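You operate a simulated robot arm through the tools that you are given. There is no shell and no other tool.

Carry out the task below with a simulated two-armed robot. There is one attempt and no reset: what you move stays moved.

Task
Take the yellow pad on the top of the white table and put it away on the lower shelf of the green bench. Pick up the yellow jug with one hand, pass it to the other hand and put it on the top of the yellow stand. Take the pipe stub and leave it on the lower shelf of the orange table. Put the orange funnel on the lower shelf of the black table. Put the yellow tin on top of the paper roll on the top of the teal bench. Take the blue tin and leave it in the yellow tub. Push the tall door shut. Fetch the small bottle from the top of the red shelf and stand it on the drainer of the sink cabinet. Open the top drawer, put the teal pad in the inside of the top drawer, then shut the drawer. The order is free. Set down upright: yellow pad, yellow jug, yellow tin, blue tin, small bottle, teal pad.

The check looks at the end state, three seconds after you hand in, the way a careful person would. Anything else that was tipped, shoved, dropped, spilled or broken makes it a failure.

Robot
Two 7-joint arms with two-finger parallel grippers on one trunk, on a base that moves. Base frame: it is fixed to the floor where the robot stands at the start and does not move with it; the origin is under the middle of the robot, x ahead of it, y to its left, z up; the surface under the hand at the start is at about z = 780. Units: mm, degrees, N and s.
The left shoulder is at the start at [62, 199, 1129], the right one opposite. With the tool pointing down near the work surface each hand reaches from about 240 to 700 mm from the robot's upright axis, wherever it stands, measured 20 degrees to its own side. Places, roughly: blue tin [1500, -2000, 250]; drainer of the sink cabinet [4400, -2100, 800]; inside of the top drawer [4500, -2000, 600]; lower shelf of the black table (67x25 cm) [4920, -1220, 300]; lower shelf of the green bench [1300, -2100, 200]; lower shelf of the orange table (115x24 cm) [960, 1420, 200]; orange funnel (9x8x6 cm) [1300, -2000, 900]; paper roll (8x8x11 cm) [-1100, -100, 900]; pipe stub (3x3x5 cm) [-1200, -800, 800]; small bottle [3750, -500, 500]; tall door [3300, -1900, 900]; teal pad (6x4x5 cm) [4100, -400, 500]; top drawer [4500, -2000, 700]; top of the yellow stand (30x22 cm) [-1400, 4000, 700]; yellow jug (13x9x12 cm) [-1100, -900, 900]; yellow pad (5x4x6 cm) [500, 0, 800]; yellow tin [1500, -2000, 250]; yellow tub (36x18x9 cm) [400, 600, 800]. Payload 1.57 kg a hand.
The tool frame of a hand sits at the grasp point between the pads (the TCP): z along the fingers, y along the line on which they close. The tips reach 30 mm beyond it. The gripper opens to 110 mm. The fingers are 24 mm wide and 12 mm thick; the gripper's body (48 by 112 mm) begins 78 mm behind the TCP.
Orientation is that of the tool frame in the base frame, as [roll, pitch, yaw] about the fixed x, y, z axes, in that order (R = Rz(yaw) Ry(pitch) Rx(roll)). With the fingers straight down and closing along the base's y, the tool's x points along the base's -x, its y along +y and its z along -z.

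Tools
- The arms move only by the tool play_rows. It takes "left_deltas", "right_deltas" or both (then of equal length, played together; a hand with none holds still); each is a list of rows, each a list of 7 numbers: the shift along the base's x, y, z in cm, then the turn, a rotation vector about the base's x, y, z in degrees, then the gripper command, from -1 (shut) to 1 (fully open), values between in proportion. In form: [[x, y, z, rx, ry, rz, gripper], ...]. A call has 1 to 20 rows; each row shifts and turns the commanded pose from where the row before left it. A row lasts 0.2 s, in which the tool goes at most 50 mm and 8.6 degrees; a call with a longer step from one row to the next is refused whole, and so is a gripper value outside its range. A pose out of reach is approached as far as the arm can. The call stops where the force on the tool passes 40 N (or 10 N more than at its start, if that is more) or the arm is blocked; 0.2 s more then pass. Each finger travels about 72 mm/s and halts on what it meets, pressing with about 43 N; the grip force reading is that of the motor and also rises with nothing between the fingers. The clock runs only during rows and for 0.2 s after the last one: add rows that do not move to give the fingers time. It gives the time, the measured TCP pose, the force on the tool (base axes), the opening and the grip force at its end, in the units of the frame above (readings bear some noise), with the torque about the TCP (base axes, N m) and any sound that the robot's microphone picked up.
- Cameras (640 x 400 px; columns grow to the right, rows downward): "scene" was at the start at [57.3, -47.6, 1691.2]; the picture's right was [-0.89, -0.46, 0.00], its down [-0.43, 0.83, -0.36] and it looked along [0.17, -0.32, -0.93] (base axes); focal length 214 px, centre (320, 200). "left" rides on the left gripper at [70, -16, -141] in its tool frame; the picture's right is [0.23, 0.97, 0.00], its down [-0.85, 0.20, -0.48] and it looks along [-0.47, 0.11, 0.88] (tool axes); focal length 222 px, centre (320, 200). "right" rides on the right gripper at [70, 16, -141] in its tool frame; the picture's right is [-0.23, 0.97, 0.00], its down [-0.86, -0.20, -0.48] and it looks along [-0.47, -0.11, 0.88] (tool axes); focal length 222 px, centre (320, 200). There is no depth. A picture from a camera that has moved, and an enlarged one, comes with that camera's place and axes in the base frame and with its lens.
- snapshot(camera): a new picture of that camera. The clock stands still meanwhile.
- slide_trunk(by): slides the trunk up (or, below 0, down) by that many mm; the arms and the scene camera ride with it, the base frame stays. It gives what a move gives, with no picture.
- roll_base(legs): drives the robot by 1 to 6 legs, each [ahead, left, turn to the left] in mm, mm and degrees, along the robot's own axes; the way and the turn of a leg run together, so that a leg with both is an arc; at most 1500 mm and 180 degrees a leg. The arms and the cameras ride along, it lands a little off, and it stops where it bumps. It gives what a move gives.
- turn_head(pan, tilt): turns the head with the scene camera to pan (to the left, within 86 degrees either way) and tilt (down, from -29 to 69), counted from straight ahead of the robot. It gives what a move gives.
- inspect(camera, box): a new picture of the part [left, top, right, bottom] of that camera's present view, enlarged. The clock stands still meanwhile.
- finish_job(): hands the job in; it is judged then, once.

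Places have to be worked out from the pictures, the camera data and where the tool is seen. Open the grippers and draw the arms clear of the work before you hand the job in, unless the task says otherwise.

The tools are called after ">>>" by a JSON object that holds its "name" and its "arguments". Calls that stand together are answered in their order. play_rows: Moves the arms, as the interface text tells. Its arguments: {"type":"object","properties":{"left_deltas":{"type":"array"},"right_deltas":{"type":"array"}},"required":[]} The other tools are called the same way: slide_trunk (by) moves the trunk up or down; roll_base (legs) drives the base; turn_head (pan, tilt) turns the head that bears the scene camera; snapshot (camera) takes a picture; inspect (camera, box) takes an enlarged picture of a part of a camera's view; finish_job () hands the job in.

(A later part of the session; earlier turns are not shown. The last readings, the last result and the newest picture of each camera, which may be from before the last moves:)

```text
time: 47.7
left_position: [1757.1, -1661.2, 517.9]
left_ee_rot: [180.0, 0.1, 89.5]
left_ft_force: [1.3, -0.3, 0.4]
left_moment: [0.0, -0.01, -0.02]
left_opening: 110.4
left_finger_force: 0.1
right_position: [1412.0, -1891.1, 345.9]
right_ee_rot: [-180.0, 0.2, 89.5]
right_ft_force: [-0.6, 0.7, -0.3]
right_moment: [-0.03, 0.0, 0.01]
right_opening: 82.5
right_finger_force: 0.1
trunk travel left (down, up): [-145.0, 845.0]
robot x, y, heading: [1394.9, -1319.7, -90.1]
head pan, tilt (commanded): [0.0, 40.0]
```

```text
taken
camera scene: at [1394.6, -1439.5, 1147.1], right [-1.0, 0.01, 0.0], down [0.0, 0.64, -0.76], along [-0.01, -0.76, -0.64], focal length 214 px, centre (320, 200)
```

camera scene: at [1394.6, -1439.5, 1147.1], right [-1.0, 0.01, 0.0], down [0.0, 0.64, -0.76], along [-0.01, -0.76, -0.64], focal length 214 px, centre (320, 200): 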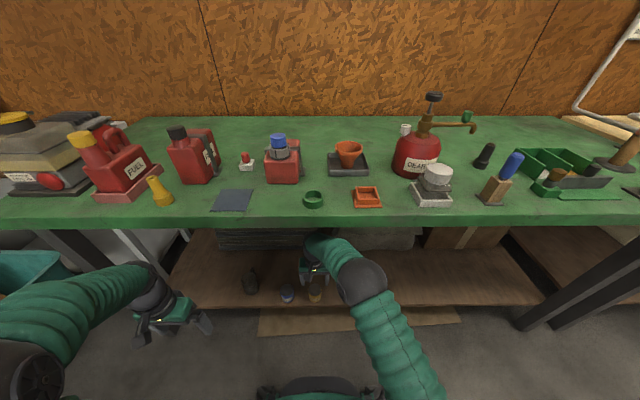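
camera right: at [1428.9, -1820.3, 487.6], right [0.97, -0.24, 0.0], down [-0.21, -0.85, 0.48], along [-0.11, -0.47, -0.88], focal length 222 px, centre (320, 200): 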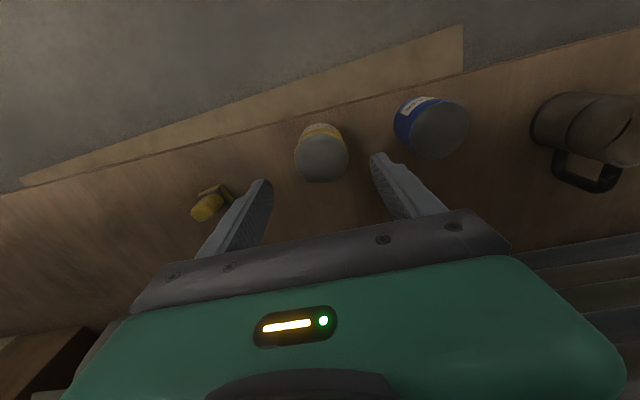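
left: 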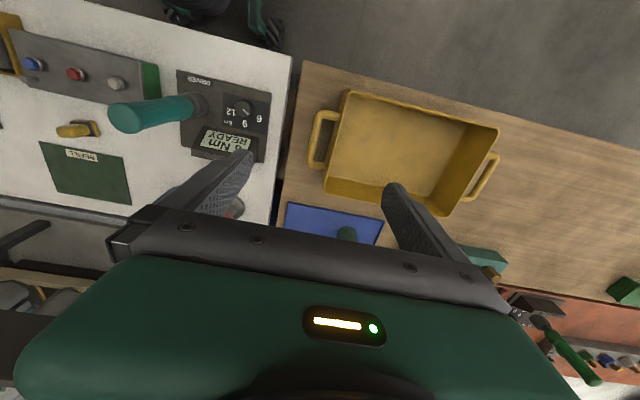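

The yellow tin's centre works out to [1413, -1895] with its top near z≈255; the blue tin is at [1527, -1893]. I descend and grip the yellow tin.

>>> {"name": "play_rows", "arguments": {"right_deltas": [[0.05, -0.2, -3.7, 0, 0, 0, 0.5], [0.05, -0.2, -3.7, 0, 0, 0, 0.5], [0, 0, -3.5, 0, 0, 0, 0.5], [0, 0, 0, 0, 0, 0, 0.5], [0, 0, 0, 0, 0, 0, -1], [0, 0, 0, 0, 0, 0, -1], [0, 0, 0, 0, 0, 0, -1]]}}

>>> {"name": "snapshot", "arguments": {"camera": "right"}}

```text
time: 49.3
left_position: [1758.1, -1661.2, 516.9]
left_ee_rot: [179.9, 0.1, 89.5]
left_ft_force: [1.1, 0.1, -0.5]
left_moment: [-0.02, -0.01, -0.02]
left_opening: 110.2
left_finger_force: 0.1
right_position: [1414.2, -1896.6, 235.2]
right_ee_rot: [-180.0, 0.2, 89.5]
right_ft_force: [0.0, -0.2, -1.1]
right_moment: [-0.01, -0.01, 0.0]
right_opening: 56.3
right_finger_force: 43.6
trunk travel left (down, up): [-145.0, 845.0]
robot x, y, heading: [1394.4, -1320.0, -90.6]
head pan, tilt (commanded): [0.0, 40.0]
```

```text
taken
camera right: at [1431.8, -1825.9, 376.4], right [0.97, -0.24, 0.0], down [-0.21, -0.85, 0.48], along [-0.11, -0.47, -0.88], focal length 222 px, centre (320, 200)
```

right: 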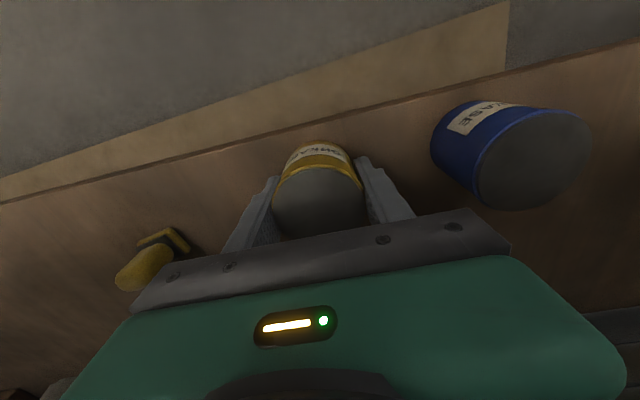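

The yellow tin is gripped at 56 mm. I lift it and draw back out from under the bench, to the right of the robot's middle.

>>> {"name": "play_rows", "arguments": {"right_deltas": [[0, 0, 2, 0, 0, 0, -1], [0, 0, 4, 0, 0, 0, -1], [0, 0, 4, 0, 0, 0, -1], [0, 4.5, 1, 0, 0, 0, -1], [-1, 4.5, 1, 0, 0, 0, -1], [-2, 4.5, 1, 0, 0, 0, -1], [-3, 3.5, 1, 0, 0, 0, -1], [-3, 3, 1, 0, 0, 0, -1], [-3, 0, 0, 0, 0, 0, -1]]}}

>>> {"name": "snapshot", "arguments": {"camera": "scene"}}

>>> {"name": "snapshot", "arguments": {"camera": "left"}}

```text
refused: row 6 steps farther than a row can; nothing moved
```

```text
taken
camera scene: at [1395.0, -1439.7, 1147.0], right [-1.0, 0.01, 0.0], down [0.0, 0.64, -0.76], along [-0.01, -0.76, -0.64], focal length 214 px, centre (320, 200)
```

scene: 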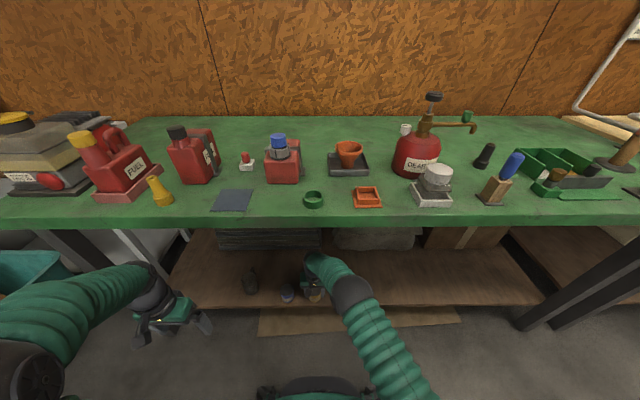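

```text
taken
camera left: at [1742.1, -1590.7, 658.4], right [0.98, 0.22, 0.0], down [0.19, -0.86, 0.48], along [0.1, -0.47, -0.88], focal length 222 px, centre (320, 200)
```

left: 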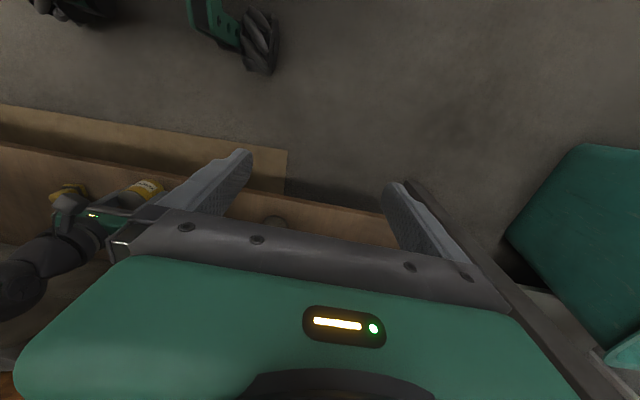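

A row was too long; I resend with shorter steps.

>>> {"name": "play_rows", "arguments": {"right_deltas": [[0, 0, 2, 0, 0, 0, -1], [0, 0, 4, 0, 0, 0, -1], [0, 0, 4, 0, 0, 0, -1], [0, 4, 1, 0, 0, 0, -1], [-1, 4, 1, 0, 0, 0, -1], [-2, 4, 1, 0, 0, 0, -1], [-3, 3.5, 1, 0, 0, 0, -1], [-3, 3, 1, 0, 0, 0, -1], [-3, 1.5, 0, 0, 0, 0, -1]]}}

>>> {"name": "snapshot", "arguments": {"camera": "right"}}

```text
time: 51.3
left_position: [1757.6, -1660.2, 518.6]
left_ee_rot: [-180.0, 0.1, 89.5]
left_ft_force: [0.4, 0.2, -1.0]
left_moment: [0.05, -0.02, 0.02]
left_opening: 110.2
left_finger_force: 0.1
right_position: [1292.8, -1695.3, 384.1]
right_ee_rot: [-180.0, 0.2, 89.5]
right_ft_force: [0.0, 0.0, -1.1]
right_moment: [-0.02, 0.02, 0.02]
right_opening: 56.0
right_finger_force: 42.9
trunk travel left (down, up): [-145.0, 845.0]
robot x, y, heading: [1398.2, -1324.5, -90.4]
head pan, tilt (commanded): [0.0, 40.0]
```

```text
taken
camera right: at [1309.3, -1624.8, 525.2], right [0.97, -0.24, 0.0], down [-0.21, -0.85, 0.48], along [-0.11, -0.47, -0.88], focal length 222 px, centre (320, 200)
```

right: 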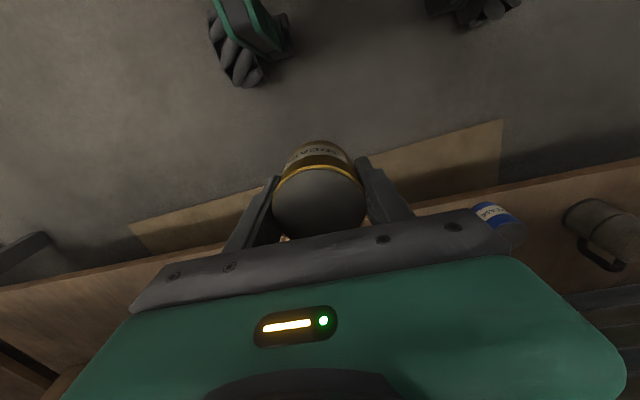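

Now the left hand goes for the blue tin: first down and sideways in front of the shelf, then in above the tin.

>>> {"name": "play_rows", "arguments": {"left_deltas": [[-3.85, 0, -2.9, 0, 0, 0, 0.5], [-3.85, 0, -2.9, 0, 0, 0, 0.5], [-3.85, 0, -2.9, 0, 0, 0, 0.5], [-3.85, 0, -2.9, 0, 0, 0, 0.5], [-3.85, 0, -2.9, 0, 0, 0, 0.5], [-3.85, 0, -2.9, 0, 0, 0, 0.5], [0, -4.6, 0, 0, 0, 0, 0.5], [0, -4.6, 0, 0, 0, 0, 0.5], [0, -4.6, 0, 0, 0, 0, 0.5], [0, -4.6, 0, 0, 0, 0, 0.5], [0, -4.6, 0, 0, 0, 0, 0.5], [0, 0, 0, 0, 0, 0, 0.5]]}}

>>> {"name": "snapshot", "arguments": {"camera": "left"}}

>>> {"name": "snapshot", "arguments": {"camera": "scene"}}

```text
time: 53.9
left_position: [1525.0, -1892.7, 342.3]
left_ee_rot: [-180.0, 0.1, 89.6]
left_ft_force: [-0.3, -0.2, -0.9]
left_moment: [0.01, -0.03, -0.01]
left_opening: 82.6
left_finger_force: 0.0
right_position: [1292.4, -1694.8, 383.4]
right_ee_rot: [179.9, 0.2, 89.5]
right_ft_force: [-0.2, 0.7, -1.3]
right_moment: [-0.02, 0.0, -0.04]
right_opening: 56.2
right_finger_force: 42.9
trunk travel left (down, up): [-145.0, 845.0]
robot x, y, heading: [1394.7, -1323.2, -90.4]
head pan, tilt (commanded): [0.0, 40.0]
```

```text
taken
camera left: at [1510.3, -1821.8, 484.0], right [0.98, 0.22, 0.0], down [0.19, -0.86, 0.48], along [0.11, -0.47, -0.88], focal length 222 px, centre (320, 200)
```

left: 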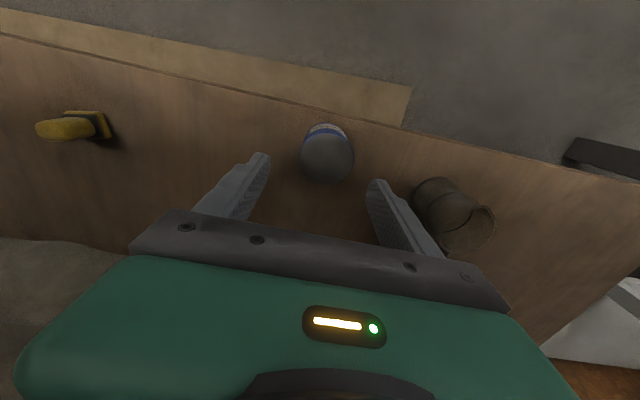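

```text
taken
camera scene: at [1393.5, -1440.1, 1147.0], right [-1.0, 0.01, 0.0], down [0.01, 0.64, -0.76], along [-0.01, -0.76, -0.64], focal length 214 px, centre (320, 200)
```

scene: 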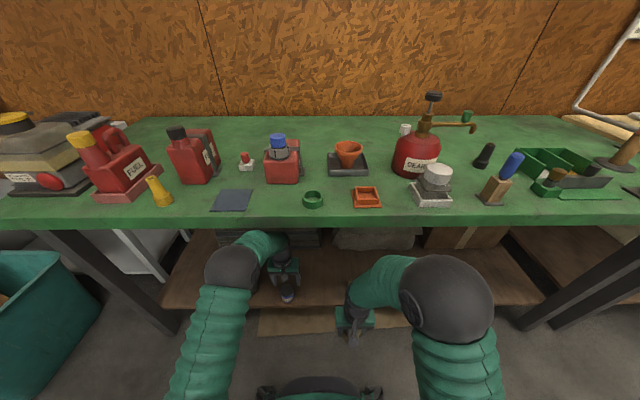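

The blue tin is about 9 mm to the +x side of the left hand's axis, at about [1534, -1894]. I correct, descend and grip.

>>> {"name": "play_rows", "arguments": {"left_deltas": [[0.8, -0.1, -3.6, 0, 0, 0, 0.5], [0, 0, -3.6, 0, 0, 0, 0.5], [0, 0, -3.5, 0, 0, 0, 0.5], [0, 0, 0, 0, 0, 0, 0.5], [0, 0, 0, 0, 0, 0, -1], [0, 0, 0, 0, 0, 0, -1], [0, 0, 0, 0, 0, 0, -1]]}}

>>> {"name": "snapshot", "arguments": {"camera": "left"}}

```text
time: 55.5
left_position: [1532.3, -1891.2, 234.8]
left_ee_rot: [-180.0, 0.2, 89.5]
left_ft_force: [-0.6, 0.4, -0.1]
left_moment: [0.0, 0.01, -0.01]
left_opening: 56.3
left_finger_force: 42.9
right_position: [1292.9, -1695.3, 382.8]
right_ee_rot: [-180.0, 0.2, 89.4]
right_ft_force: [-0.2, 0.5, -2.3]
right_moment: [-0.02, -0.01, -0.02]
right_opening: 56.2
right_finger_force: 42.6
trunk travel left (down, up): [-145.0, 845.0]
robot x, y, heading: [1396.2, -1322.7, -90.8]
head pan, tilt (commanded): [0.0, 40.0]
```

```text
taken
camera left: at [1517.8, -1820.9, 377.0], right [0.98, 0.22, 0.0], down [0.19, -0.86, 0.48], along [0.11, -0.47, -0.88], focal length 222 px, centre (320, 200)
```

left: 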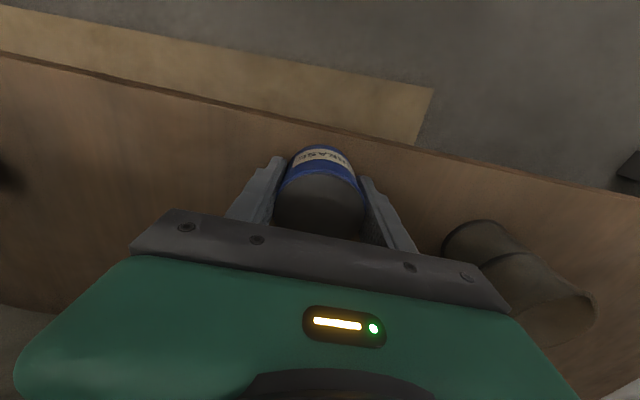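

The blue tin is gripped at 56 mm too. I lift it and draw it back out.

>>> {"name": "play_rows", "arguments": {"left_deltas": [[0, 0, 2, 0, 0, 0, -1], [0, 0, 4, 0, 0, 0, -1], [0, 0, 4, 0, 0, 0, -1], [0, 4, 1, 0, 0, 0, -1], [1, 4, 1, 0, 0, 0, -1], [2, 4, 1, 0, 0, 0, -1], [2, 4, 1, 0, 0, 0, -1], [2, 4, 1, 0, 0, 0, -1]]}}

>>> {"name": "roll_base", "arguments": {"legs": [[-500, 0, 0]]}}

>>> {"name": "snapshot", "arguments": {"camera": "scene"}}

```text
time: 57.3
left_position: [1601.6, -1694.4, 389.7]
left_ee_rot: [179.9, 0.2, 89.4]
left_ft_force: [0.0, -0.1, -1.1]
left_moment: [-0.01, 0.03, -0.04]
left_opening: 55.9
left_finger_force: 42.5
right_position: [1292.6, -1695.9, 384.5]
right_ee_rot: [180.0, 0.3, 89.4]
right_ft_force: [-0.8, 0.0, -2.1]
right_moment: [-0.01, 0.0, -0.01]
right_opening: 56.2
right_finger_force: 43.1
trunk travel left (down, up): [-145.0, 845.0]
robot x, y, heading: [1395.1, -1320.1, -90.7]
head pan, tilt (commanded): [0.0, 40.0]
```

```text
time: 60.3
left_position: [1604.0, -1188.0, 388.1]
left_ee_rot: [179.9, 0.1, 89.3]
left_ft_force: [0.1, 1.2, -2.2]
left_moment: [0.0, 0.0, -0.02]
left_opening: 56.1
left_finger_force: 43.3
right_position: [1296.2, -1186.6, 382.1]
right_ee_rot: [180.0, 0.2, 89.3]
right_ft_force: [0.0, -0.2, -2.5]
right_moment: [0.02, -0.02, -0.01]
right_opening: 55.8
right_finger_force: 43.4
trunk travel left (down, up): [-145.0, 845.0]
robot x, y, heading: [1400.0, -812.1, -90.8]
head pan, tilt (commanded): [0.0, 40.0]
```

```text
taken
camera scene: at [1398.8, -931.2, 1147.1], right [-1.0, 0.01, 0.0], down [0.01, 0.64, -0.76], along [-0.01, -0.76, -0.64], focal length 214 px, centre (320, 200)
```

scene: 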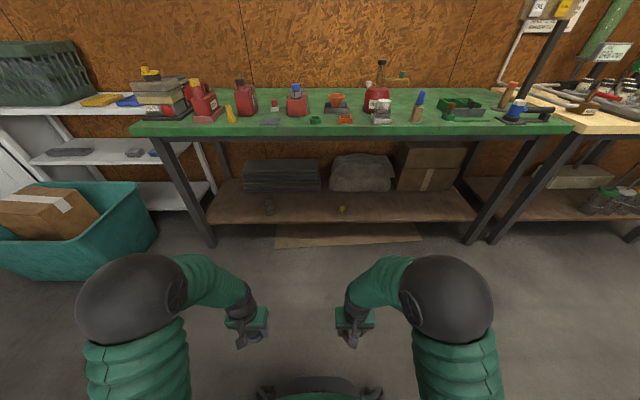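

The shelf looks right. I raise the trunk high so the hands clear the tables, then drive round to the tub table.

>>> {"name": "slide_trunk", "arguments": {"by": 400}}

>>> {"name": "slide_trunk", "arguments": {"by": 330}}

>>> {"name": "roll_base", "arguments": {"legs": [[0, -1430, 0], [0, 0, 90.8], [0, 1240, 0]]}}

>>> {"name": "turn_head", "arguments": {"pan": 15, "tilt": 62}}

>>> {"name": "snapshot", "arguments": {"camera": "scene"}}

>>> {"name": "snapshot", "arguments": {"camera": "left"}}

```text
time: 64.1
left_position: [1604.6, -1187.8, 788.8]
left_ee_rot: [180.0, 0.2, 89.4]
left_ft_force: [-0.1, 0.7, -1.8]
left_moment: [0.02, -0.01, -0.01]
left_opening: 56.1
left_finger_force: 42.5
right_position: [1297.6, -1186.0, 783.4]
right_ee_rot: [-180.0, 0.3, 89.2]
right_ft_force: [-0.9, 0.2, -0.8]
right_moment: [0.0, -0.01, 0.0]
right_opening: 56.3
right_finger_force: 43.3
trunk travel left (down, up): [-545.0, 445.0]
robot x, y, heading: [1400.9, -815.2, -90.8]
head pan, tilt (commanded): [0.0, 40.0]
```

```text
time: 67.4
left_position: [1606.0, -1187.5, 1119.5]
left_ee_rot: [-180.0, 0.2, 89.3]
left_ft_force: [-0.2, -0.2, -1.7]
left_moment: [-0.01, -0.03, 0.01]
left_opening: 56.0
left_finger_force: 43.3
right_position: [1296.5, -1187.6, 1113.5]
right_ee_rot: [-179.9, 0.1, 89.2]
right_ft_force: [0.1, 0.3, -1.2]
right_moment: [0.02, -0.02, -0.01]
right_opening: 56.0
right_finger_force: 42.7
trunk travel left (down, up): [-875.0, 115.0]
robot x, y, heading: [1404.0, -813.6, -90.7]
head pan, tilt (commanded): [0.0, 40.0]
```

```text
time: 83.9
left_position: [442.2, 661.6, 1120.8]
left_ee_rot: [179.9, 0.2, 178.3]
left_ft_force: [0.2, 0.1, -0.8]
left_moment: [0.0, 0.0, -0.03]
left_opening: 56.2
left_finger_force: 42.7
right_position: [436.5, 352.4, 1113.3]
right_ee_rot: [179.9, 0.4, 178.3]
right_ft_force: [0.9, 0.0, -2.1]
right_moment: [0.0, -0.04, 0.01]
right_opening: 56.2
right_finger_force: 42.5
trunk travel left (down, up): [-875.0, 115.0]
robot x, y, heading: [66.9, 462.6, -2.0]
head pan, tilt (commanded): [0.0, 40.0]
```

```text
time: 84.8
left_position: [441.8, 663.5, 1119.3]
left_ee_rot: [179.9, 0.3, 178.3]
left_ft_force: [0.0, -0.1, -1.9]
left_moment: [0.03, -0.05, -0.01]
left_opening: 56.1
left_finger_force: 42.9
right_position: [435.9, 353.3, 1113.6]
right_ee_rot: [180.0, 0.4, 178.4]
right_ft_force: [0.6, -0.6, -1.7]
right_moment: [-0.01, -0.01, -0.01]
right_opening: 56.0
right_finger_force: 43.0
trunk travel left (down, up): [-875.0, 115.0]
robot x, y, heading: [65.9, 465.5, -1.8]
head pan, tilt (commanded): [15.0, 62.0]
```

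```text
taken
camera scene: at [160.8, 477.8, 1848.1], right [0.23, -0.97, 0.0], down [-0.86, -0.2, -0.47], along [0.46, 0.11, -0.88], focal length 214 px, centre (320, 200)
```

scene: 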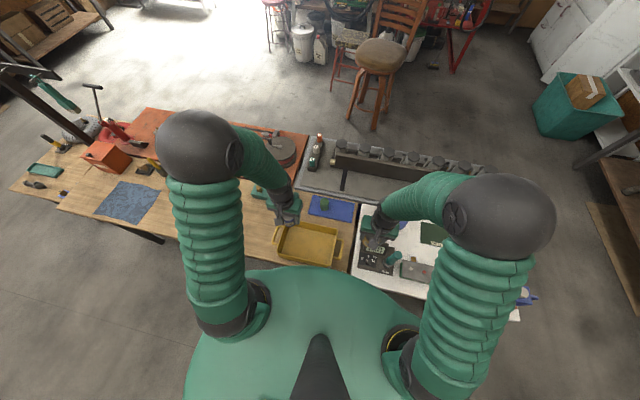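

```text
taken
camera left: at [371.2, 648.8, 1260.3], right [-0.2, 0.98, 0.0], down [0.86, 0.17, 0.48], along [0.47, 0.09, -0.88], focal length 222 px, centre (320, 200)
```

left: 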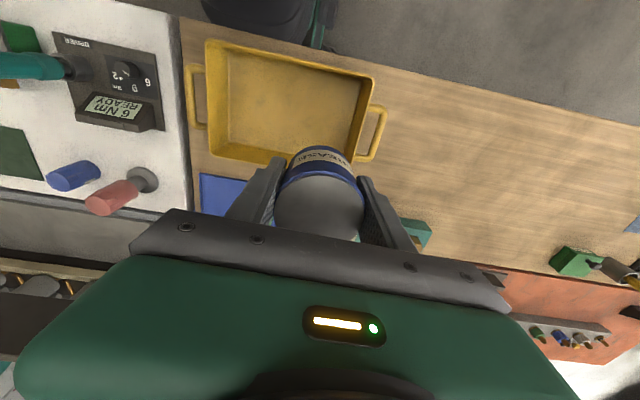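

The tub's rim spans about x 355–530, y 477–727; its centre is near (442, 602). I move the left hand over the middle of the tub and go down.

>>> {"name": "play_rows", "arguments": {"left_deltas": [[0, -2.8, 0, 0, 0, 0, -1], [0, -2.8, 0, 0, 0, 0, -1], [0, 0, -4.5, 0, 0, 0, -1], [0, 0, -4.5, 0, 0, 0, -1], [0, 0, -4.5, 0, 0, 0, -1], [0, 0, -4.5, 0, 0, 0, -1]]}}

>>> {"name": "snapshot", "arguments": {"camera": "left"}}

>>> {"name": "snapshot", "arguments": {"camera": "scene"}}

```text
time: 86.2
left_position: [443.4, 608.9, 936.7]
left_ee_rot: [-180.0, 0.3, 178.3]
left_ft_force: [0.1, -1.2, -1.9]
left_moment: [0.01, 0.03, 0.0]
left_opening: 56.2
left_finger_force: 43.0
right_position: [435.5, 354.4, 1112.8]
right_ee_rot: [-180.0, 0.3, 178.3]
right_ft_force: [-0.1, 0.3, -1.2]
right_moment: [0.0, 0.02, -0.01]
right_opening: 56.2
right_finger_force: 43.2
trunk travel left (down, up): [-875.0, 115.0]
robot x, y, heading: [63.8, 458.8, -1.3]
head pan, tilt (commanded): [15.0, 62.0]
```

```text
taken
camera left: at [372.4, 594.8, 1077.1], right [-0.2, 0.98, 0.0], down [0.86, 0.17, 0.48], along [0.47, 0.09, -0.88], focal length 222 px, centre (320, 200)
```

left: 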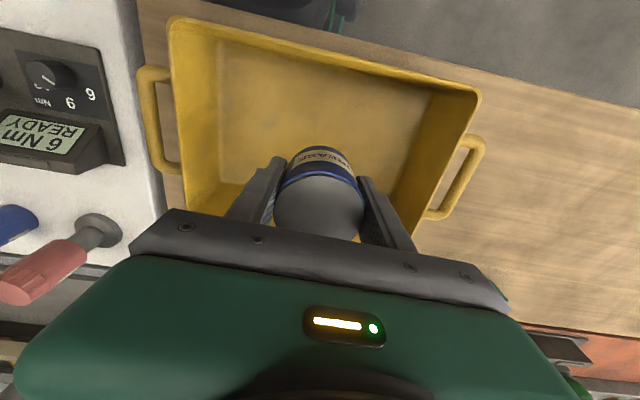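

```text
taken
camera scene: at [162.6, 478.0, 1848.0], right [0.23, -0.97, 0.0], down [-0.86, -0.2, -0.47], along [0.45, 0.11, -0.88], focal length 214 px, centre (320, 200)
```

scene: 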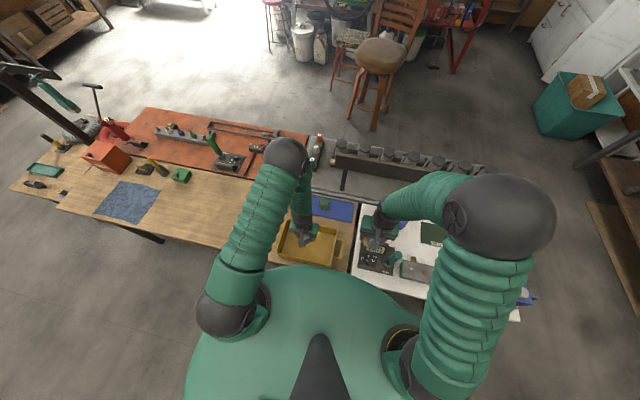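

The tin hangs over the middle of the tub floor. I descend until it touches.

>>> {"name": "play_rows", "arguments": {"left_deltas": [[0, 0, -4.5, 0, 0, 0, -1], [0, 0, -4, 0, 0, 0, -1], [0, 0, -1.2, 0, 0, 0, -1], [0, 0, -0.5, 0, 0, 0, -1]]}}

>>> {"name": "play_rows", "arguments": {"left_deltas": [[0, 0, -0.3, 0, 0, 0, -1], [0, 0, -0.3, 0, 0, 0, -1]]}}

```text
time: 87.2
left_position: [441.0, 605.2, 834.2]
left_ee_rot: [-180.0, 0.4, 178.2]
left_ft_force: [-0.4, -0.8, -1.9]
left_moment: [0.03, 0.02, 0.0]
left_opening: 56.1
left_finger_force: 42.8
right_position: [437.2, 353.7, 1115.2]
right_ee_rot: [-180.0, 0.4, 178.4]
right_ft_force: [-1.0, -0.4, -1.3]
right_moment: [0.02, 0.0, -0.01]
right_opening: 56.1
right_finger_force: 42.5
trunk travel left (down, up): [-875.0, 115.0]
robot x, y, heading: [65.0, 463.9, -1.7]
head pan, tilt (commanded): [15.0, 62.0]
```

```text
time: 87.8
left_position: [442.3, 605.7, 830.0]
left_ee_rot: [-180.0, 0.4, 178.3]
left_ft_force: [-0.1, -0.2, -1.3]
left_moment: [-0.02, 0.0, 0.01]
left_opening: 56.3
left_finger_force: 42.8
right_position: [434.9, 353.6, 1113.7]
right_ee_rot: [180.0, 0.4, 178.3]
right_ft_force: [0.0, 0.0, -1.6]
right_moment: [-0.01, 0.01, -0.03]
right_opening: 56.2
right_finger_force: 43.2
trunk travel left (down, up): [-875.0, 115.0]
robot x, y, heading: [62.1, 461.7, -1.5]
head pan, tilt (commanded): [15.0, 62.0]
```

No contact yet at z=830; I continue in 3 mm steps.

>>> {"name": "play_rows", "arguments": {"left_deltas": [[0, 0, -0.3, 0, 0, 0, -1], [0, 0, -0.3, 0, 0, 0, -1]]}}

>>> {"name": "play_rows", "arguments": {"left_deltas": [[0, 0, -0.3, 0, 0, 0, -1]]}}

>>> {"name": "play_rows", "arguments": {"left_deltas": [[0, 0, -0.3, 0, 0, 0, -1]]}}

```text
time: 88.4
left_position: [441.4, 605.7, 825.8]
left_ee_rot: [179.9, 0.3, 178.3]
left_ft_force: [-0.4, 0.5, -2.2]
left_moment: [0.0, 0.01, -0.02]
left_opening: 56.2
left_finger_force: 43.1
right_position: [435.6, 354.6, 1114.4]
right_ee_rot: [180.0, 0.3, 178.3]
right_ft_force: [-0.2, 0.7, -2.0]
right_moment: [0.02, 0.03, -0.02]
right_opening: 55.8
right_finger_force: 42.7
trunk travel left (down, up): [-875.0, 115.0]
robot x, y, heading: [67.3, 463.8, -1.7]
head pan, tilt (commanded): [15.0, 62.0]
```

```text
time: 88.8
left_position: [442.3, 605.8, 822.4]
left_ee_rot: [-180.0, 0.4, 178.4]
left_ft_force: [0.1, 0.1, -1.6]
left_moment: [-0.04, 0.01, -0.03]
left_opening: 56.3
left_finger_force: 42.6
right_position: [437.7, 353.1, 1114.5]
right_ee_rot: [-180.0, 0.3, 178.3]
right_ft_force: [0.3, 0.1, -2.4]
right_moment: [0.03, 0.03, 0.05]
right_opening: 56.0
right_finger_force: 43.0
trunk travel left (down, up): [-875.0, 115.0]
robot x, y, heading: [66.3, 461.7, -1.7]
head pan, tilt (commanded): [15.0, 62.0]
```

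```text
time: 89.2
left_position: [441.7, 607.7, 820.3]
left_ee_rot: [180.0, 0.4, 178.3]
left_ft_force: [1.5, 0.5, 7.9]
left_moment: [0.0, 0.17, -0.01]
left_opening: 56.0
left_finger_force: 42.4
right_position: [434.8, 353.4, 1114.3]
right_ee_rot: [-180.0, 0.3, 178.3]
right_ft_force: [-0.5, 0.3, -1.2]
right_moment: [0.05, -0.01, 0.0]
right_opening: 56.3
right_finger_force: 43.1
trunk travel left (down, up): [-875.0, 115.0]
robot x, y, heading: [64.2, 465.7, -1.8]
head pan, tilt (commanded): [15.0, 62.0]
```

Contact (8 N) at z≈820; the tin sits on the tub floor. I open and rise straight up.

>>> {"name": "play_rows", "arguments": {"left_deltas": [[0, 0, 0, 0, 0, 0, 0.5], [0, 0, 0, 0, 0, 0, 0.5], [0, 0, 0, 0, 0, 0, 0.5], [0, 0, 3, 0, 0, 0, 0.5], [0, 0, 4.5, 0, 0, 0, 0.5], [0, 0, 4.5, 0, 0, 0, 0.5], [0, 0, 4.5, 0, 0, 0, 0.5], [0, 0, 4.5, 0, 0, 0, 0.5], [0, 0, 4.5, 0, 0, 0, 0.5]]}}

>>> {"name": "snapshot", "arguments": {"camera": "left"}}

```text
time: 91.2
left_position: [441.8, 604.3, 1076.2]
left_ee_rot: [-180.0, 0.3, 178.3]
left_ft_force: [-0.3, 0.4, -0.5]
left_moment: [-0.02, -0.06, 0.01]
left_opening: 82.3
left_finger_force: 0.0
right_position: [433.2, 354.2, 1114.1]
right_ee_rot: [179.9, 0.5, 178.3]
right_ft_force: [0.4, 0.1, -1.1]
right_moment: [-0.02, -0.01, 0.0]
right_opening: 56.1
right_finger_force: 43.7
trunk travel left (down, up): [-875.0, 115.0]
robot x, y, heading: [66.7, 466.4, -1.4]
head pan, tilt (commanded): [15.0, 62.0]
```

```text
taken
camera left: at [370.8, 590.9, 1216.1], right [-0.2, 0.98, 0.0], down [0.86, 0.17, 0.48], along [0.47, 0.09, -0.88], focal length 222 px, centre (320, 200)
```

left: 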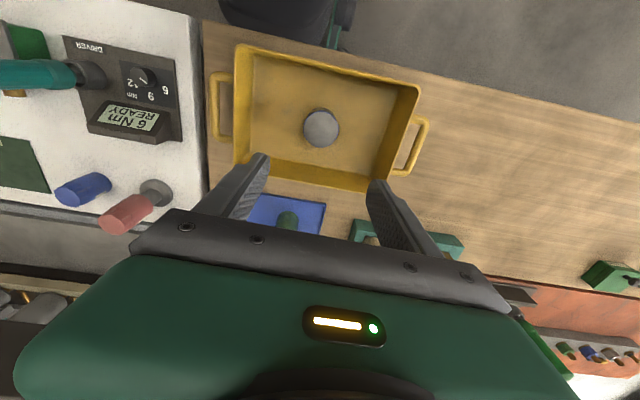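

The blue tin stands upright in the tub. I back off and turn around to face the teal bench, then look at it.

>>> {"name": "roll_base", "arguments": {"legs": [[-150, 0, 0], [0, -200, 180]]}}

>>> {"name": "turn_head", "arguments": {"pan": 0, "tilt": 35}}

>>> {"name": "snapshot", "arguments": {"camera": "scene"}}

```text
time: 100.1
left_position: [-327.1, 286.6, 1073.6]
left_ee_rot: [-179.3, 0.3, 2.1]
left_ft_force: [-0.1, -2.3, -0.6]
left_moment: [0.1, 0.0, 0.03]
left_opening: 82.8
left_finger_force: 0.0
right_position: [-335.7, 538.4, 1114.4]
right_ee_rot: [-179.2, 0.4, 2.1]
right_ft_force: [0.0, -0.5, -2.0]
right_moment: [0.05, 0.01, 0.0]
right_opening: 56.1
right_finger_force: 42.9
trunk travel left (down, up): [-875.0, 115.0]
robot x, y, heading: [40.0, 467.1, -178.1]
head pan, tilt (commanded): [15.0, 62.0]
cut short: leg 2
```

```text
time: 101.0
left_position: [-326.9, 287.2, 1074.0]
left_ee_rot: [-179.6, 0.3, 2.3]
left_ft_force: [-0.5, -0.6, 1.2]
left_moment: [0.07, 0.02, 0.01]
left_opening: 82.5
left_finger_force: 0.0
right_position: [-335.6, 537.9, 1115.6]
right_ee_rot: [-179.4, 0.5, 2.2]
right_ft_force: [0.1, -0.3, -2.1]
right_moment: [0.03, 0.02, 0.01]
right_opening: 55.9
right_finger_force: 43.2
trunk travel left (down, up): [-875.0, 115.0]
robot x, y, heading: [41.2, 463.0, -178.0]
head pan, tilt (commanded): [0.0, 35.0]
```

```text
taken
camera scene: at [-81.8, 446.0, 1884.6], right [-0.03, 1.0, 0.01], down [0.57, 0.03, -0.82], along [-0.82, -0.02, -0.58], focal length 214 px, centre (320, 200)
```

scene: 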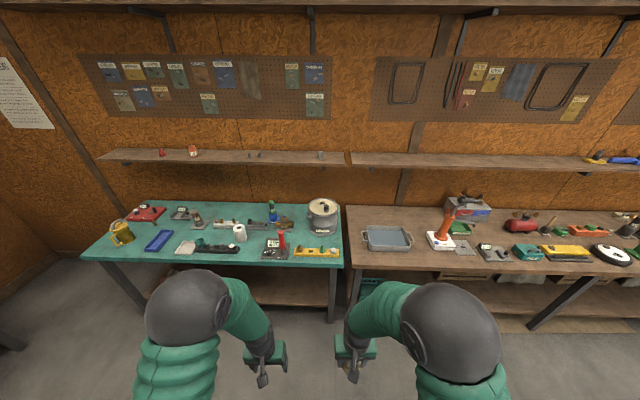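

The turn was cut short—the robot's rear may have touched the table edge. I drive ahead a little and look back at the tables to check.

>>> {"name": "roll_base", "arguments": {"legs": [[150, 0, 0]]}}

>>> {"name": "turn_head", "arguments": {"pan": 86, "tilt": 50}}

>>> {"name": "snapshot", "arguments": {"camera": "scene"}}

>>> {"name": "turn_head", "arguments": {"pan": -86, "tilt": 50}}

>>> {"name": "snapshot", "arguments": {"camera": "scene"}}

```text
time: 102.3
left_position: [-474.8, 297.5, 1077.5]
left_ee_rot: [179.7, 0.6, 2.5]
left_ft_force: [0.7, 0.6, -0.3]
left_moment: [0.0, 0.02, -0.01]
left_opening: 82.3
left_finger_force: 0.0
right_position: [-482.7, 550.0, 1115.3]
right_ee_rot: [179.8, 0.5, 2.4]
right_ft_force: [-0.9, 0.3, -1.6]
right_moment: [-0.01, -0.01, -0.01]
right_opening: 56.2
right_finger_force: 42.5
trunk travel left (down, up): [-875.0, 115.0]
robot x, y, heading: [-112.2, 462.1, -177.7]
head pan, tilt (commanded): [0.0, 35.0]
```

```text
time: 104.0
left_position: [-477.4, 291.1, 1074.1]
left_ee_rot: [-179.8, 0.4, 2.4]
left_ft_force: [-0.1, -0.8, -0.2]
left_moment: [0.03, 0.02, -0.02]
left_opening: 82.4
left_finger_force: 0.0
right_position: [-486.7, 542.6, 1115.3]
right_ee_rot: [-179.9, 0.4, 2.2]
right_ft_force: [-0.8, 0.0, -2.2]
right_moment: [-0.03, -0.03, 0.0]
right_opening: 55.9
right_finger_force: 42.7
trunk travel left (down, up): [-875.0, 115.0]
robot x, y, heading: [-109.5, 461.5, -177.9]
head pan, tilt (commanded): [85.9, 50.0]
```

```text
taken
camera scene: at [-149.5, 381.5, 1863.0], right [-1.0, 0.03, 0.0], down [0.03, 0.77, -0.64], along [-0.02, -0.64, -0.77], focal length 214 px, centre (320, 200)
```

scene: 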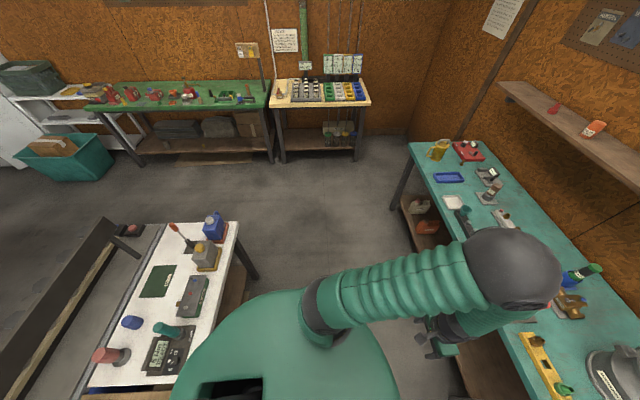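

```text
time: 106.5
left_position: [-478.9, 291.9, 1074.5]
left_ee_rot: [-179.9, 0.5, 2.4]
left_ft_force: [0.1, -0.5, -0.4]
left_moment: [0.0, -0.02, -0.03]
left_opening: 82.7
left_finger_force: 0.1
right_position: [-486.0, 543.4, 1116.7]
right_ee_rot: [-179.9, 0.4, 2.3]
right_ft_force: [-0.2, 0.5, -1.1]
right_moment: [0.01, 0.02, 0.04]
right_opening: 56.2
right_finger_force: 42.9
trunk travel left (down, up): [-875.0, 115.0]
robot x, y, heading: [-112.0, 458.6, -177.9]
head pan, tilt (commanded): [-85.9, 50.0]
```

```text
taken
camera scene: at [-154.5, 536.2, 1863.1], right [0.99, 0.11, 0.0], down [0.08, -0.76, -0.64], along [-0.07, 0.64, -0.77], focal length 214 px, centre (320, 200)
```

scene: 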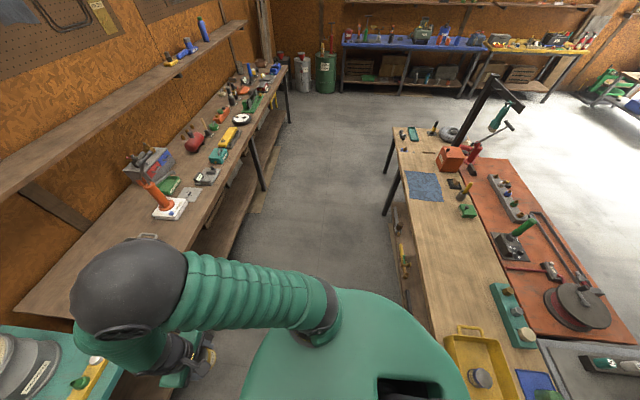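

The tables and their contents look undisturbed. I move across to the teal bench, staying back for a good look first.

>>> {"name": "roll_base", "arguments": {"legs": [[0, 500, -2], [250, 0, 0]]}}

>>> {"name": "turn_head", "arguments": {"pan": 0, "tilt": 45}}

>>> {"name": "snapshot", "arguments": {"camera": "scene"}}

>>> {"name": "inspect", "arguments": {"camera": "scene", "box": [140, 130, 500, 300]}}

```text
time: 110.9
left_position: [-718.7, -203.1, 1075.7]
left_ee_rot: [-179.7, 0.6, -0.5]
left_ft_force: [0.4, -0.1, 0.1]
left_moment: [0.05, 0.04, -0.02]
left_opening: 82.7
left_finger_force: 0.0
right_position: [-712.4, 47.6, 1116.3]
right_ee_rot: [-179.6, 0.7, -0.5]
right_ft_force: [0.2, -0.1, -1.4]
right_moment: [0.02, -0.01, 0.02]
right_opening: 55.8
right_finger_force: 42.8
trunk travel left (down, up): [-875.0, 115.0]
robot x, y, heading: [-350.6, -44.7, 179.1]
head pan, tilt (commanded): [-85.9, 50.0]
```

```text
time: 112.5
left_position: [-723.1, -197.4, 1074.5]
left_ee_rot: [-179.9, 0.6, -0.5]
left_ft_force: [0.5, 0.5, 0.6]
left_moment: [0.04, 0.02, -0.03]
left_opening: 82.7
left_finger_force: 0.1
right_position: [-717.6, 53.4, 1115.1]
right_ee_rot: [-179.9, 0.4, -0.6]
right_ft_force: [0.0, 0.1, -1.9]
right_moment: [-0.01, -0.02, 0.01]
right_opening: 56.0
right_finger_force: 43.1
trunk travel left (down, up): [-875.0, 115.0]
robot x, y, heading: [-346.0, -48.6, 179.1]
head pan, tilt (commanded): [0.0, 45.0]
```

```text
taken
camera scene: at [-465.3, -46.5, 1869.8], right [0.01, 1.0, 0.0], down [0.71, -0.01, -0.71], along [-0.71, 0.01, -0.71], focal length 214 px, centre (320, 200)
```

scene: 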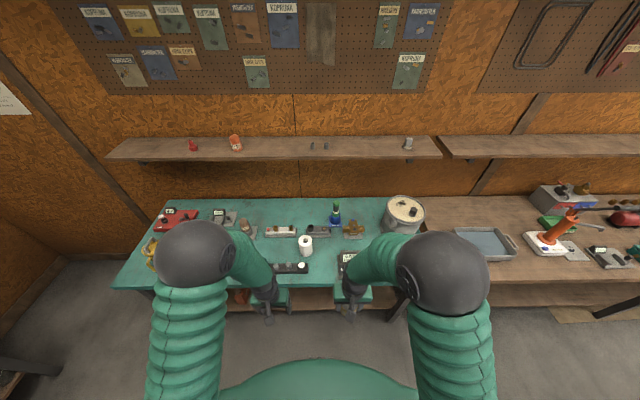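

```text
1.78 times, centred on (320, 215) of scene
camera zoom: at [-465.3, -46.5, 1869.8], right [0.01, 1.0, 0.0], down [0.71, -0.01, -0.71], along [-0.71, 0.01, -0.71], focal length 381 px, centre (320, 173)
```

zoom: 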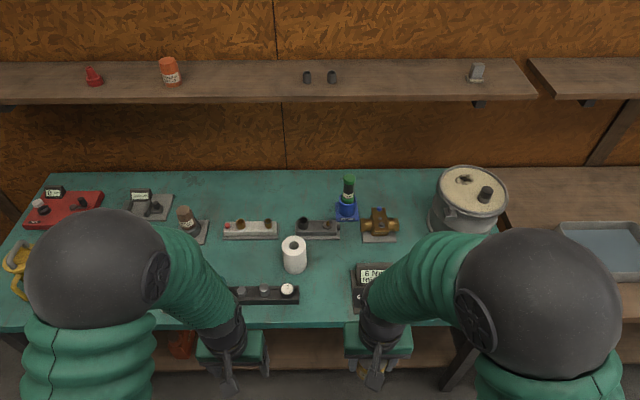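

The paper roll's top is near (-1134, -117). I drive closer so the right hand can reach it comfortably.

>>> {"name": "roll_base", "arguments": {"legs": [[240, 175, 0.9]]}}

>>> {"name": "snapshot", "arguments": {"camera": "right"}}

>>> {"name": "snapshot", "arguments": {"camera": "left"}}

>>> {"name": "snapshot", "arguments": {"camera": "scene"}}

```text
time: 114.6
left_position: [-963.9, -362.1, 1077.4]
left_ee_rot: [179.8, 0.8, -0.1]
left_ft_force: [0.9, 0.4, 0.1]
left_moment: [-0.05, 0.0, -0.05]
left_opening: 82.2
left_finger_force: 0.0
right_position: [-961.0, -111.4, 1115.1]
right_ee_rot: [179.7, 0.5, -0.2]
right_ft_force: [0.1, 0.5, -1.7]
right_moment: [-0.01, 0.0, 0.0]
right_opening: 56.0
right_finger_force: 42.7
trunk travel left (down, up): [-875.0, 115.0]
robot x, y, heading: [-592.5, -216.6, 179.8]
head pan, tilt (commanded): [0.0, 45.0]
```

```text
taken
camera right: at [-889.9, -126.8, 1256.8], right [-0.23, -0.97, 0.01], down [-0.85, 0.2, 0.49], along [-0.47, 0.11, -0.87], focal length 222 px, centre (320, 200)
```

right: 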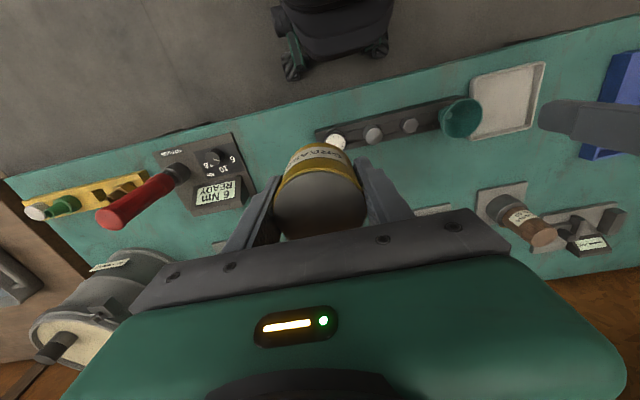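

```text
taken
camera left: at [-891.8, -345.4, 1217.2], right [0.23, -0.97, 0.0], down [-0.85, -0.2, 0.49], along [-0.48, -0.11, -0.87], focal length 222 px, centre (320, 200)
```

left: 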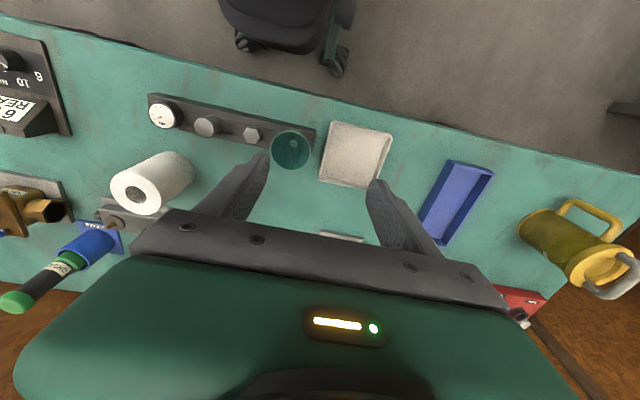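

```text
taken
camera scene: at [-704.6, -205.2, 1870.1], right [0.0, 1.0, -0.01], down [0.71, -0.01, -0.71], along [-0.71, 0.0, -0.71], focal length 214 px, centre (320, 200)
```

scene: 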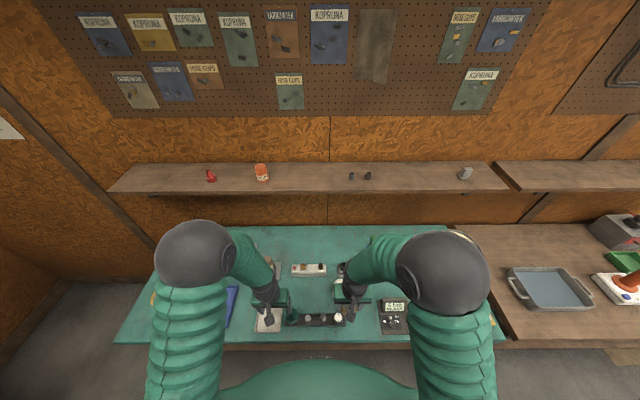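

The left camera sees the roll clearly. I zoom in to fix its position.

>>> {"name": "inspect", "arguments": {"camera": "left", "box": [60, 110, 240, 250]}}

>>> {"name": "inspect", "arguments": {"camera": "left", "box": [480, 170, 640, 320]}}

```text
2.86 times, centred on (150, 180) of left
camera zoom: at [-891.8, -345.4, 1217.2], right [0.23, -0.97, 0.0], down [-0.85, -0.2, 0.49], along [-0.48, -0.11, -0.87], focal length 635 px, centre (806, 257)
```

zoom: 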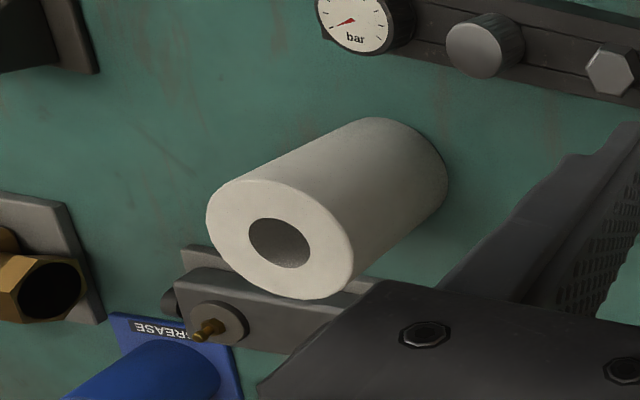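

```text
2.67 times, centred on (560, 245) of left
camera zoom: at [-891.8, -345.4, 1217.2], right [0.23, -0.97, 0.0], down [-0.85, -0.2, 0.49], along [-0.48, -0.11, -0.87], focal length 592 px, centre (-320, 80)
```

zoom: 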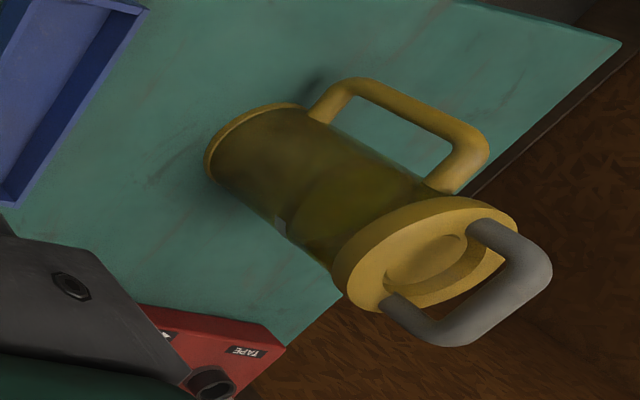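

The roll stands near (-1133, -87), top at z≈892. I bring the right hand with the tin above it and check with both wrist cameras.

>>> {"name": "play_rows", "arguments": {"right_deltas": [[-4.2, 0.6, -1.2, 0, 0, 0, -1], [-4.2, 0.6, -1.2, 0, 0, 0, -1], [-4.2, 0.6, -1.2, 0, 0, 0, -1], [-4.3, 0.6, -1.2, 0, 0, 0, -1], [0, 0, -2, 0, 0, 0, -1], [0, 0, 0, 0, 0, 0, -1]]}}

>>> {"name": "snapshot", "arguments": {"camera": "left"}}

>>> {"name": "snapshot", "arguments": {"camera": "right"}}

```text
time: 116.0
left_position: [-962.9, -372.9, 1076.0]
left_ee_rot: [-179.8, 0.7, -0.1]
left_ft_force: [0.9, -0.2, 0.2]
left_moment: [0.01, 0.0, 0.01]
left_opening: 82.4
left_finger_force: 0.0
right_position: [-1129.0, -99.6, 1048.0]
right_ee_rot: [-179.7, 0.5, 0.0]
right_ft_force: [1.0, 0.5, -1.8]
right_moment: [0.03, 0.0, -0.01]
right_opening: 56.1
right_finger_force: 43.0
trunk travel left (down, up): [-875.0, 115.0]
robot x, y, heading: [-595.6, -211.4, 179.7]
head pan, tilt (commanded): [0.0, 45.0]
```

```text
taken
camera left: at [-892.4, -354.7, 1216.1], right [0.23, -0.97, -0.01], down [-0.85, -0.2, 0.49], along [-0.48, -0.11, -0.87], focal length 222 px, centre (320, 200)
```

left: 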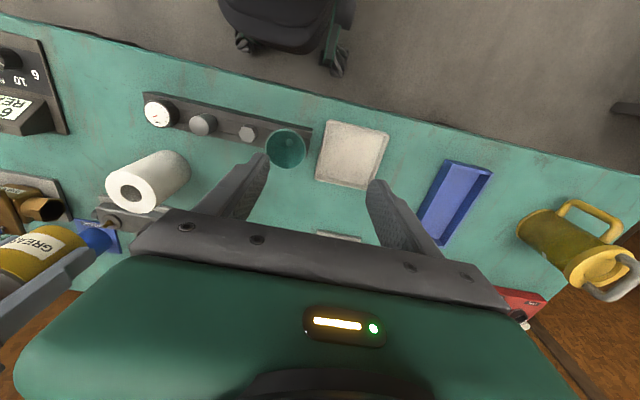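

```text
taken
camera right: at [-1059.4, -115.3, 1190.3], right [-0.23, -0.97, 0.0], down [-0.85, 0.2, 0.49], along [-0.47, 0.11, -0.87], focal length 222 px, centre (320, 200)
```

right: 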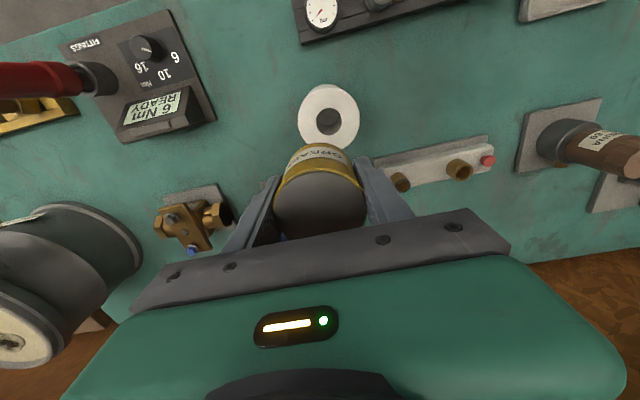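

Intersecting the left and right wrist rays puts the roll's top at about (-1102, -116, 923), higher than assumed. I shift the hand by (+28, -17) mm and recheck.

>>> {"name": "play_rows", "arguments": {"right_deltas": [[2.8, -1.6, 0, 0, 0, 0, -1], [0, 0, 0, 0, 0, 0, -1]]}}

>>> {"name": "inspect", "arguments": {"camera": "right", "box": [220, 60, 420, 260]}}

>>> {"name": "inspect", "arguments": {"camera": "left", "box": [0, 120, 220, 320]}}

```text
time: 116.6
left_position: [-965.5, -368.2, 1074.7]
left_ee_rot: [-179.9, 0.6, 0.0]
left_ft_force: [-0.1, -1.0, -0.2]
left_moment: [0.02, 0.03, 0.02]
left_opening: 82.7
left_finger_force: 0.0
right_position: [-1104.5, -108.0, 1048.4]
right_ee_rot: [-179.9, 0.5, -0.1]
right_ft_force: [-0.7, -0.2, -2.3]
right_moment: [0.04, 0.01, -0.02]
right_opening: 56.0
right_finger_force: 43.3
trunk travel left (down, up): [-875.0, 115.0]
robot x, y, heading: [-591.8, -210.1, 179.7]
head pan, tilt (commanded): [0.0, 45.0]
```

```text
2.00 times, centred on (320, 160) of right
camera zoom: at [-1033.3, -125.4, 1190.6], right [-0.23, -0.97, 0.0], down [-0.85, 0.2, 0.49], along [-0.47, 0.11, -0.87], focal length 444 px, centre (320, 280)
```

zoom: 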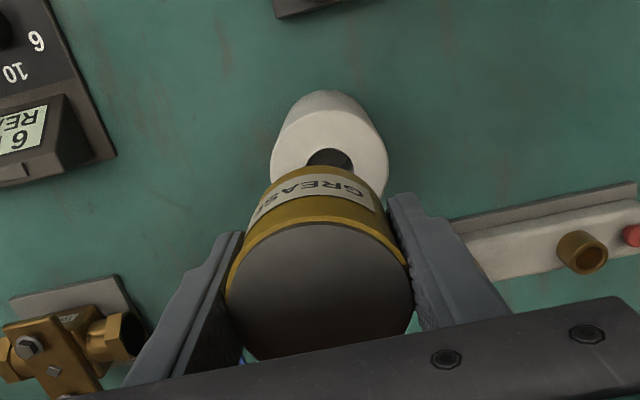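

```text
2.00 times, centred on (110, 220) of left
camera zoom: at [-893.0, -350.9, 1216.3], right [0.23, -0.97, 0.0], down [-0.85, -0.2, 0.49], along [-0.48, -0.11, -0.87], focal length 444 px, centre (740, 160)
```

zoom: 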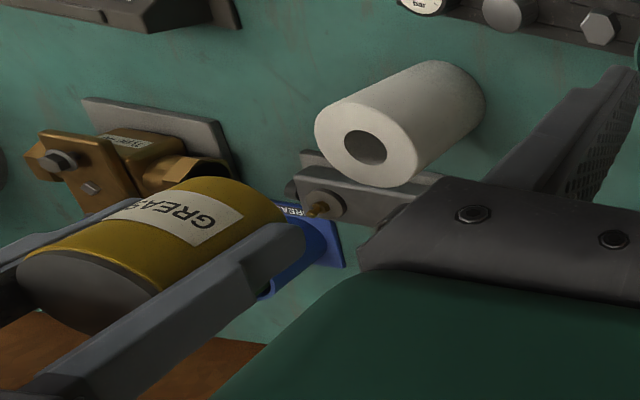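

The rays agree on roll top ≈ (-1105, -115, 924). I trim by (+2, -5) mm and descend toward contact near TCP z≈960.

>>> {"name": "play_rows", "arguments": {"right_deltas": [[0.15, -0.55, -2.5, 0, 0, 0, -1], [0, 0, -2.5, 0, 0, 0, -1], [0, 0, -2, 0, 0, 0, -1], [0, 0, 0, 0, 0, 0, -1]]}}

>>> {"name": "inspect", "arguments": {"camera": "right", "box": [220, 60, 420, 260]}}

>>> {"name": "inspect", "arguments": {"camera": "left", "box": [0, 120, 220, 320]}}

```text
time: 117.6
left_position: [-965.1, -369.8, 1076.2]
left_ee_rot: [-179.9, 0.6, 0.0]
left_ft_force: [-0.3, -1.1, -0.1]
left_moment: [-0.01, -0.02, 0.01]
left_opening: 82.5
left_finger_force: 0.1
right_position: [-1101.5, -115.8, 977.8]
right_ee_rot: [-179.8, 0.4, 0.0]
right_ft_force: [-0.2, 0.2, -2.1]
right_moment: [-0.02, -0.01, -0.01]
right_opening: 55.8
right_finger_force: 42.9
trunk travel left (down, up): [-875.0, 115.0]
robot x, y, heading: [-592.7, -214.1, 179.6]
head pan, tilt (commanded): [0.0, 45.0]
```

```text
2.00 times, centred on (320, 160) of right
camera zoom: at [-1030.4, -132.9, 1119.7], right [-0.23, -0.97, 0.0], down [-0.85, 0.2, 0.49], along [-0.47, 0.11, -0.87], focal length 444 px, centre (320, 280)
```

zoom: 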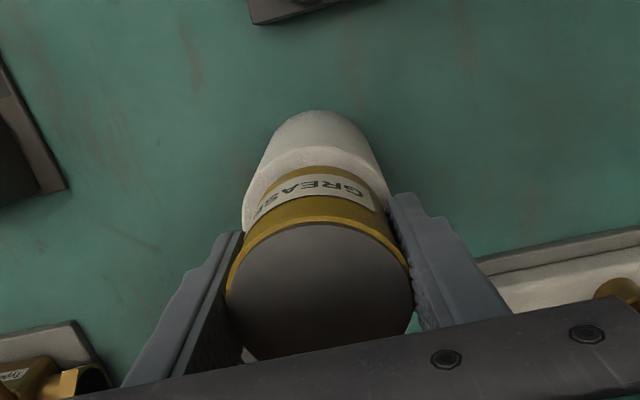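

```text
2.00 times, centred on (110, 220) of left
camera zoom: at [-893.5, -351.7, 1216.0], right [0.23, -0.97, 0.0], down [-0.85, -0.2, 0.49], along [-0.47, -0.11, -0.87], focal length 444 px, centre (740, 160)
```

zoom: 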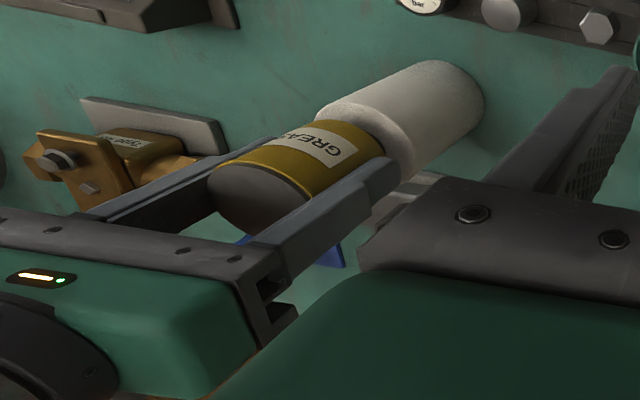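

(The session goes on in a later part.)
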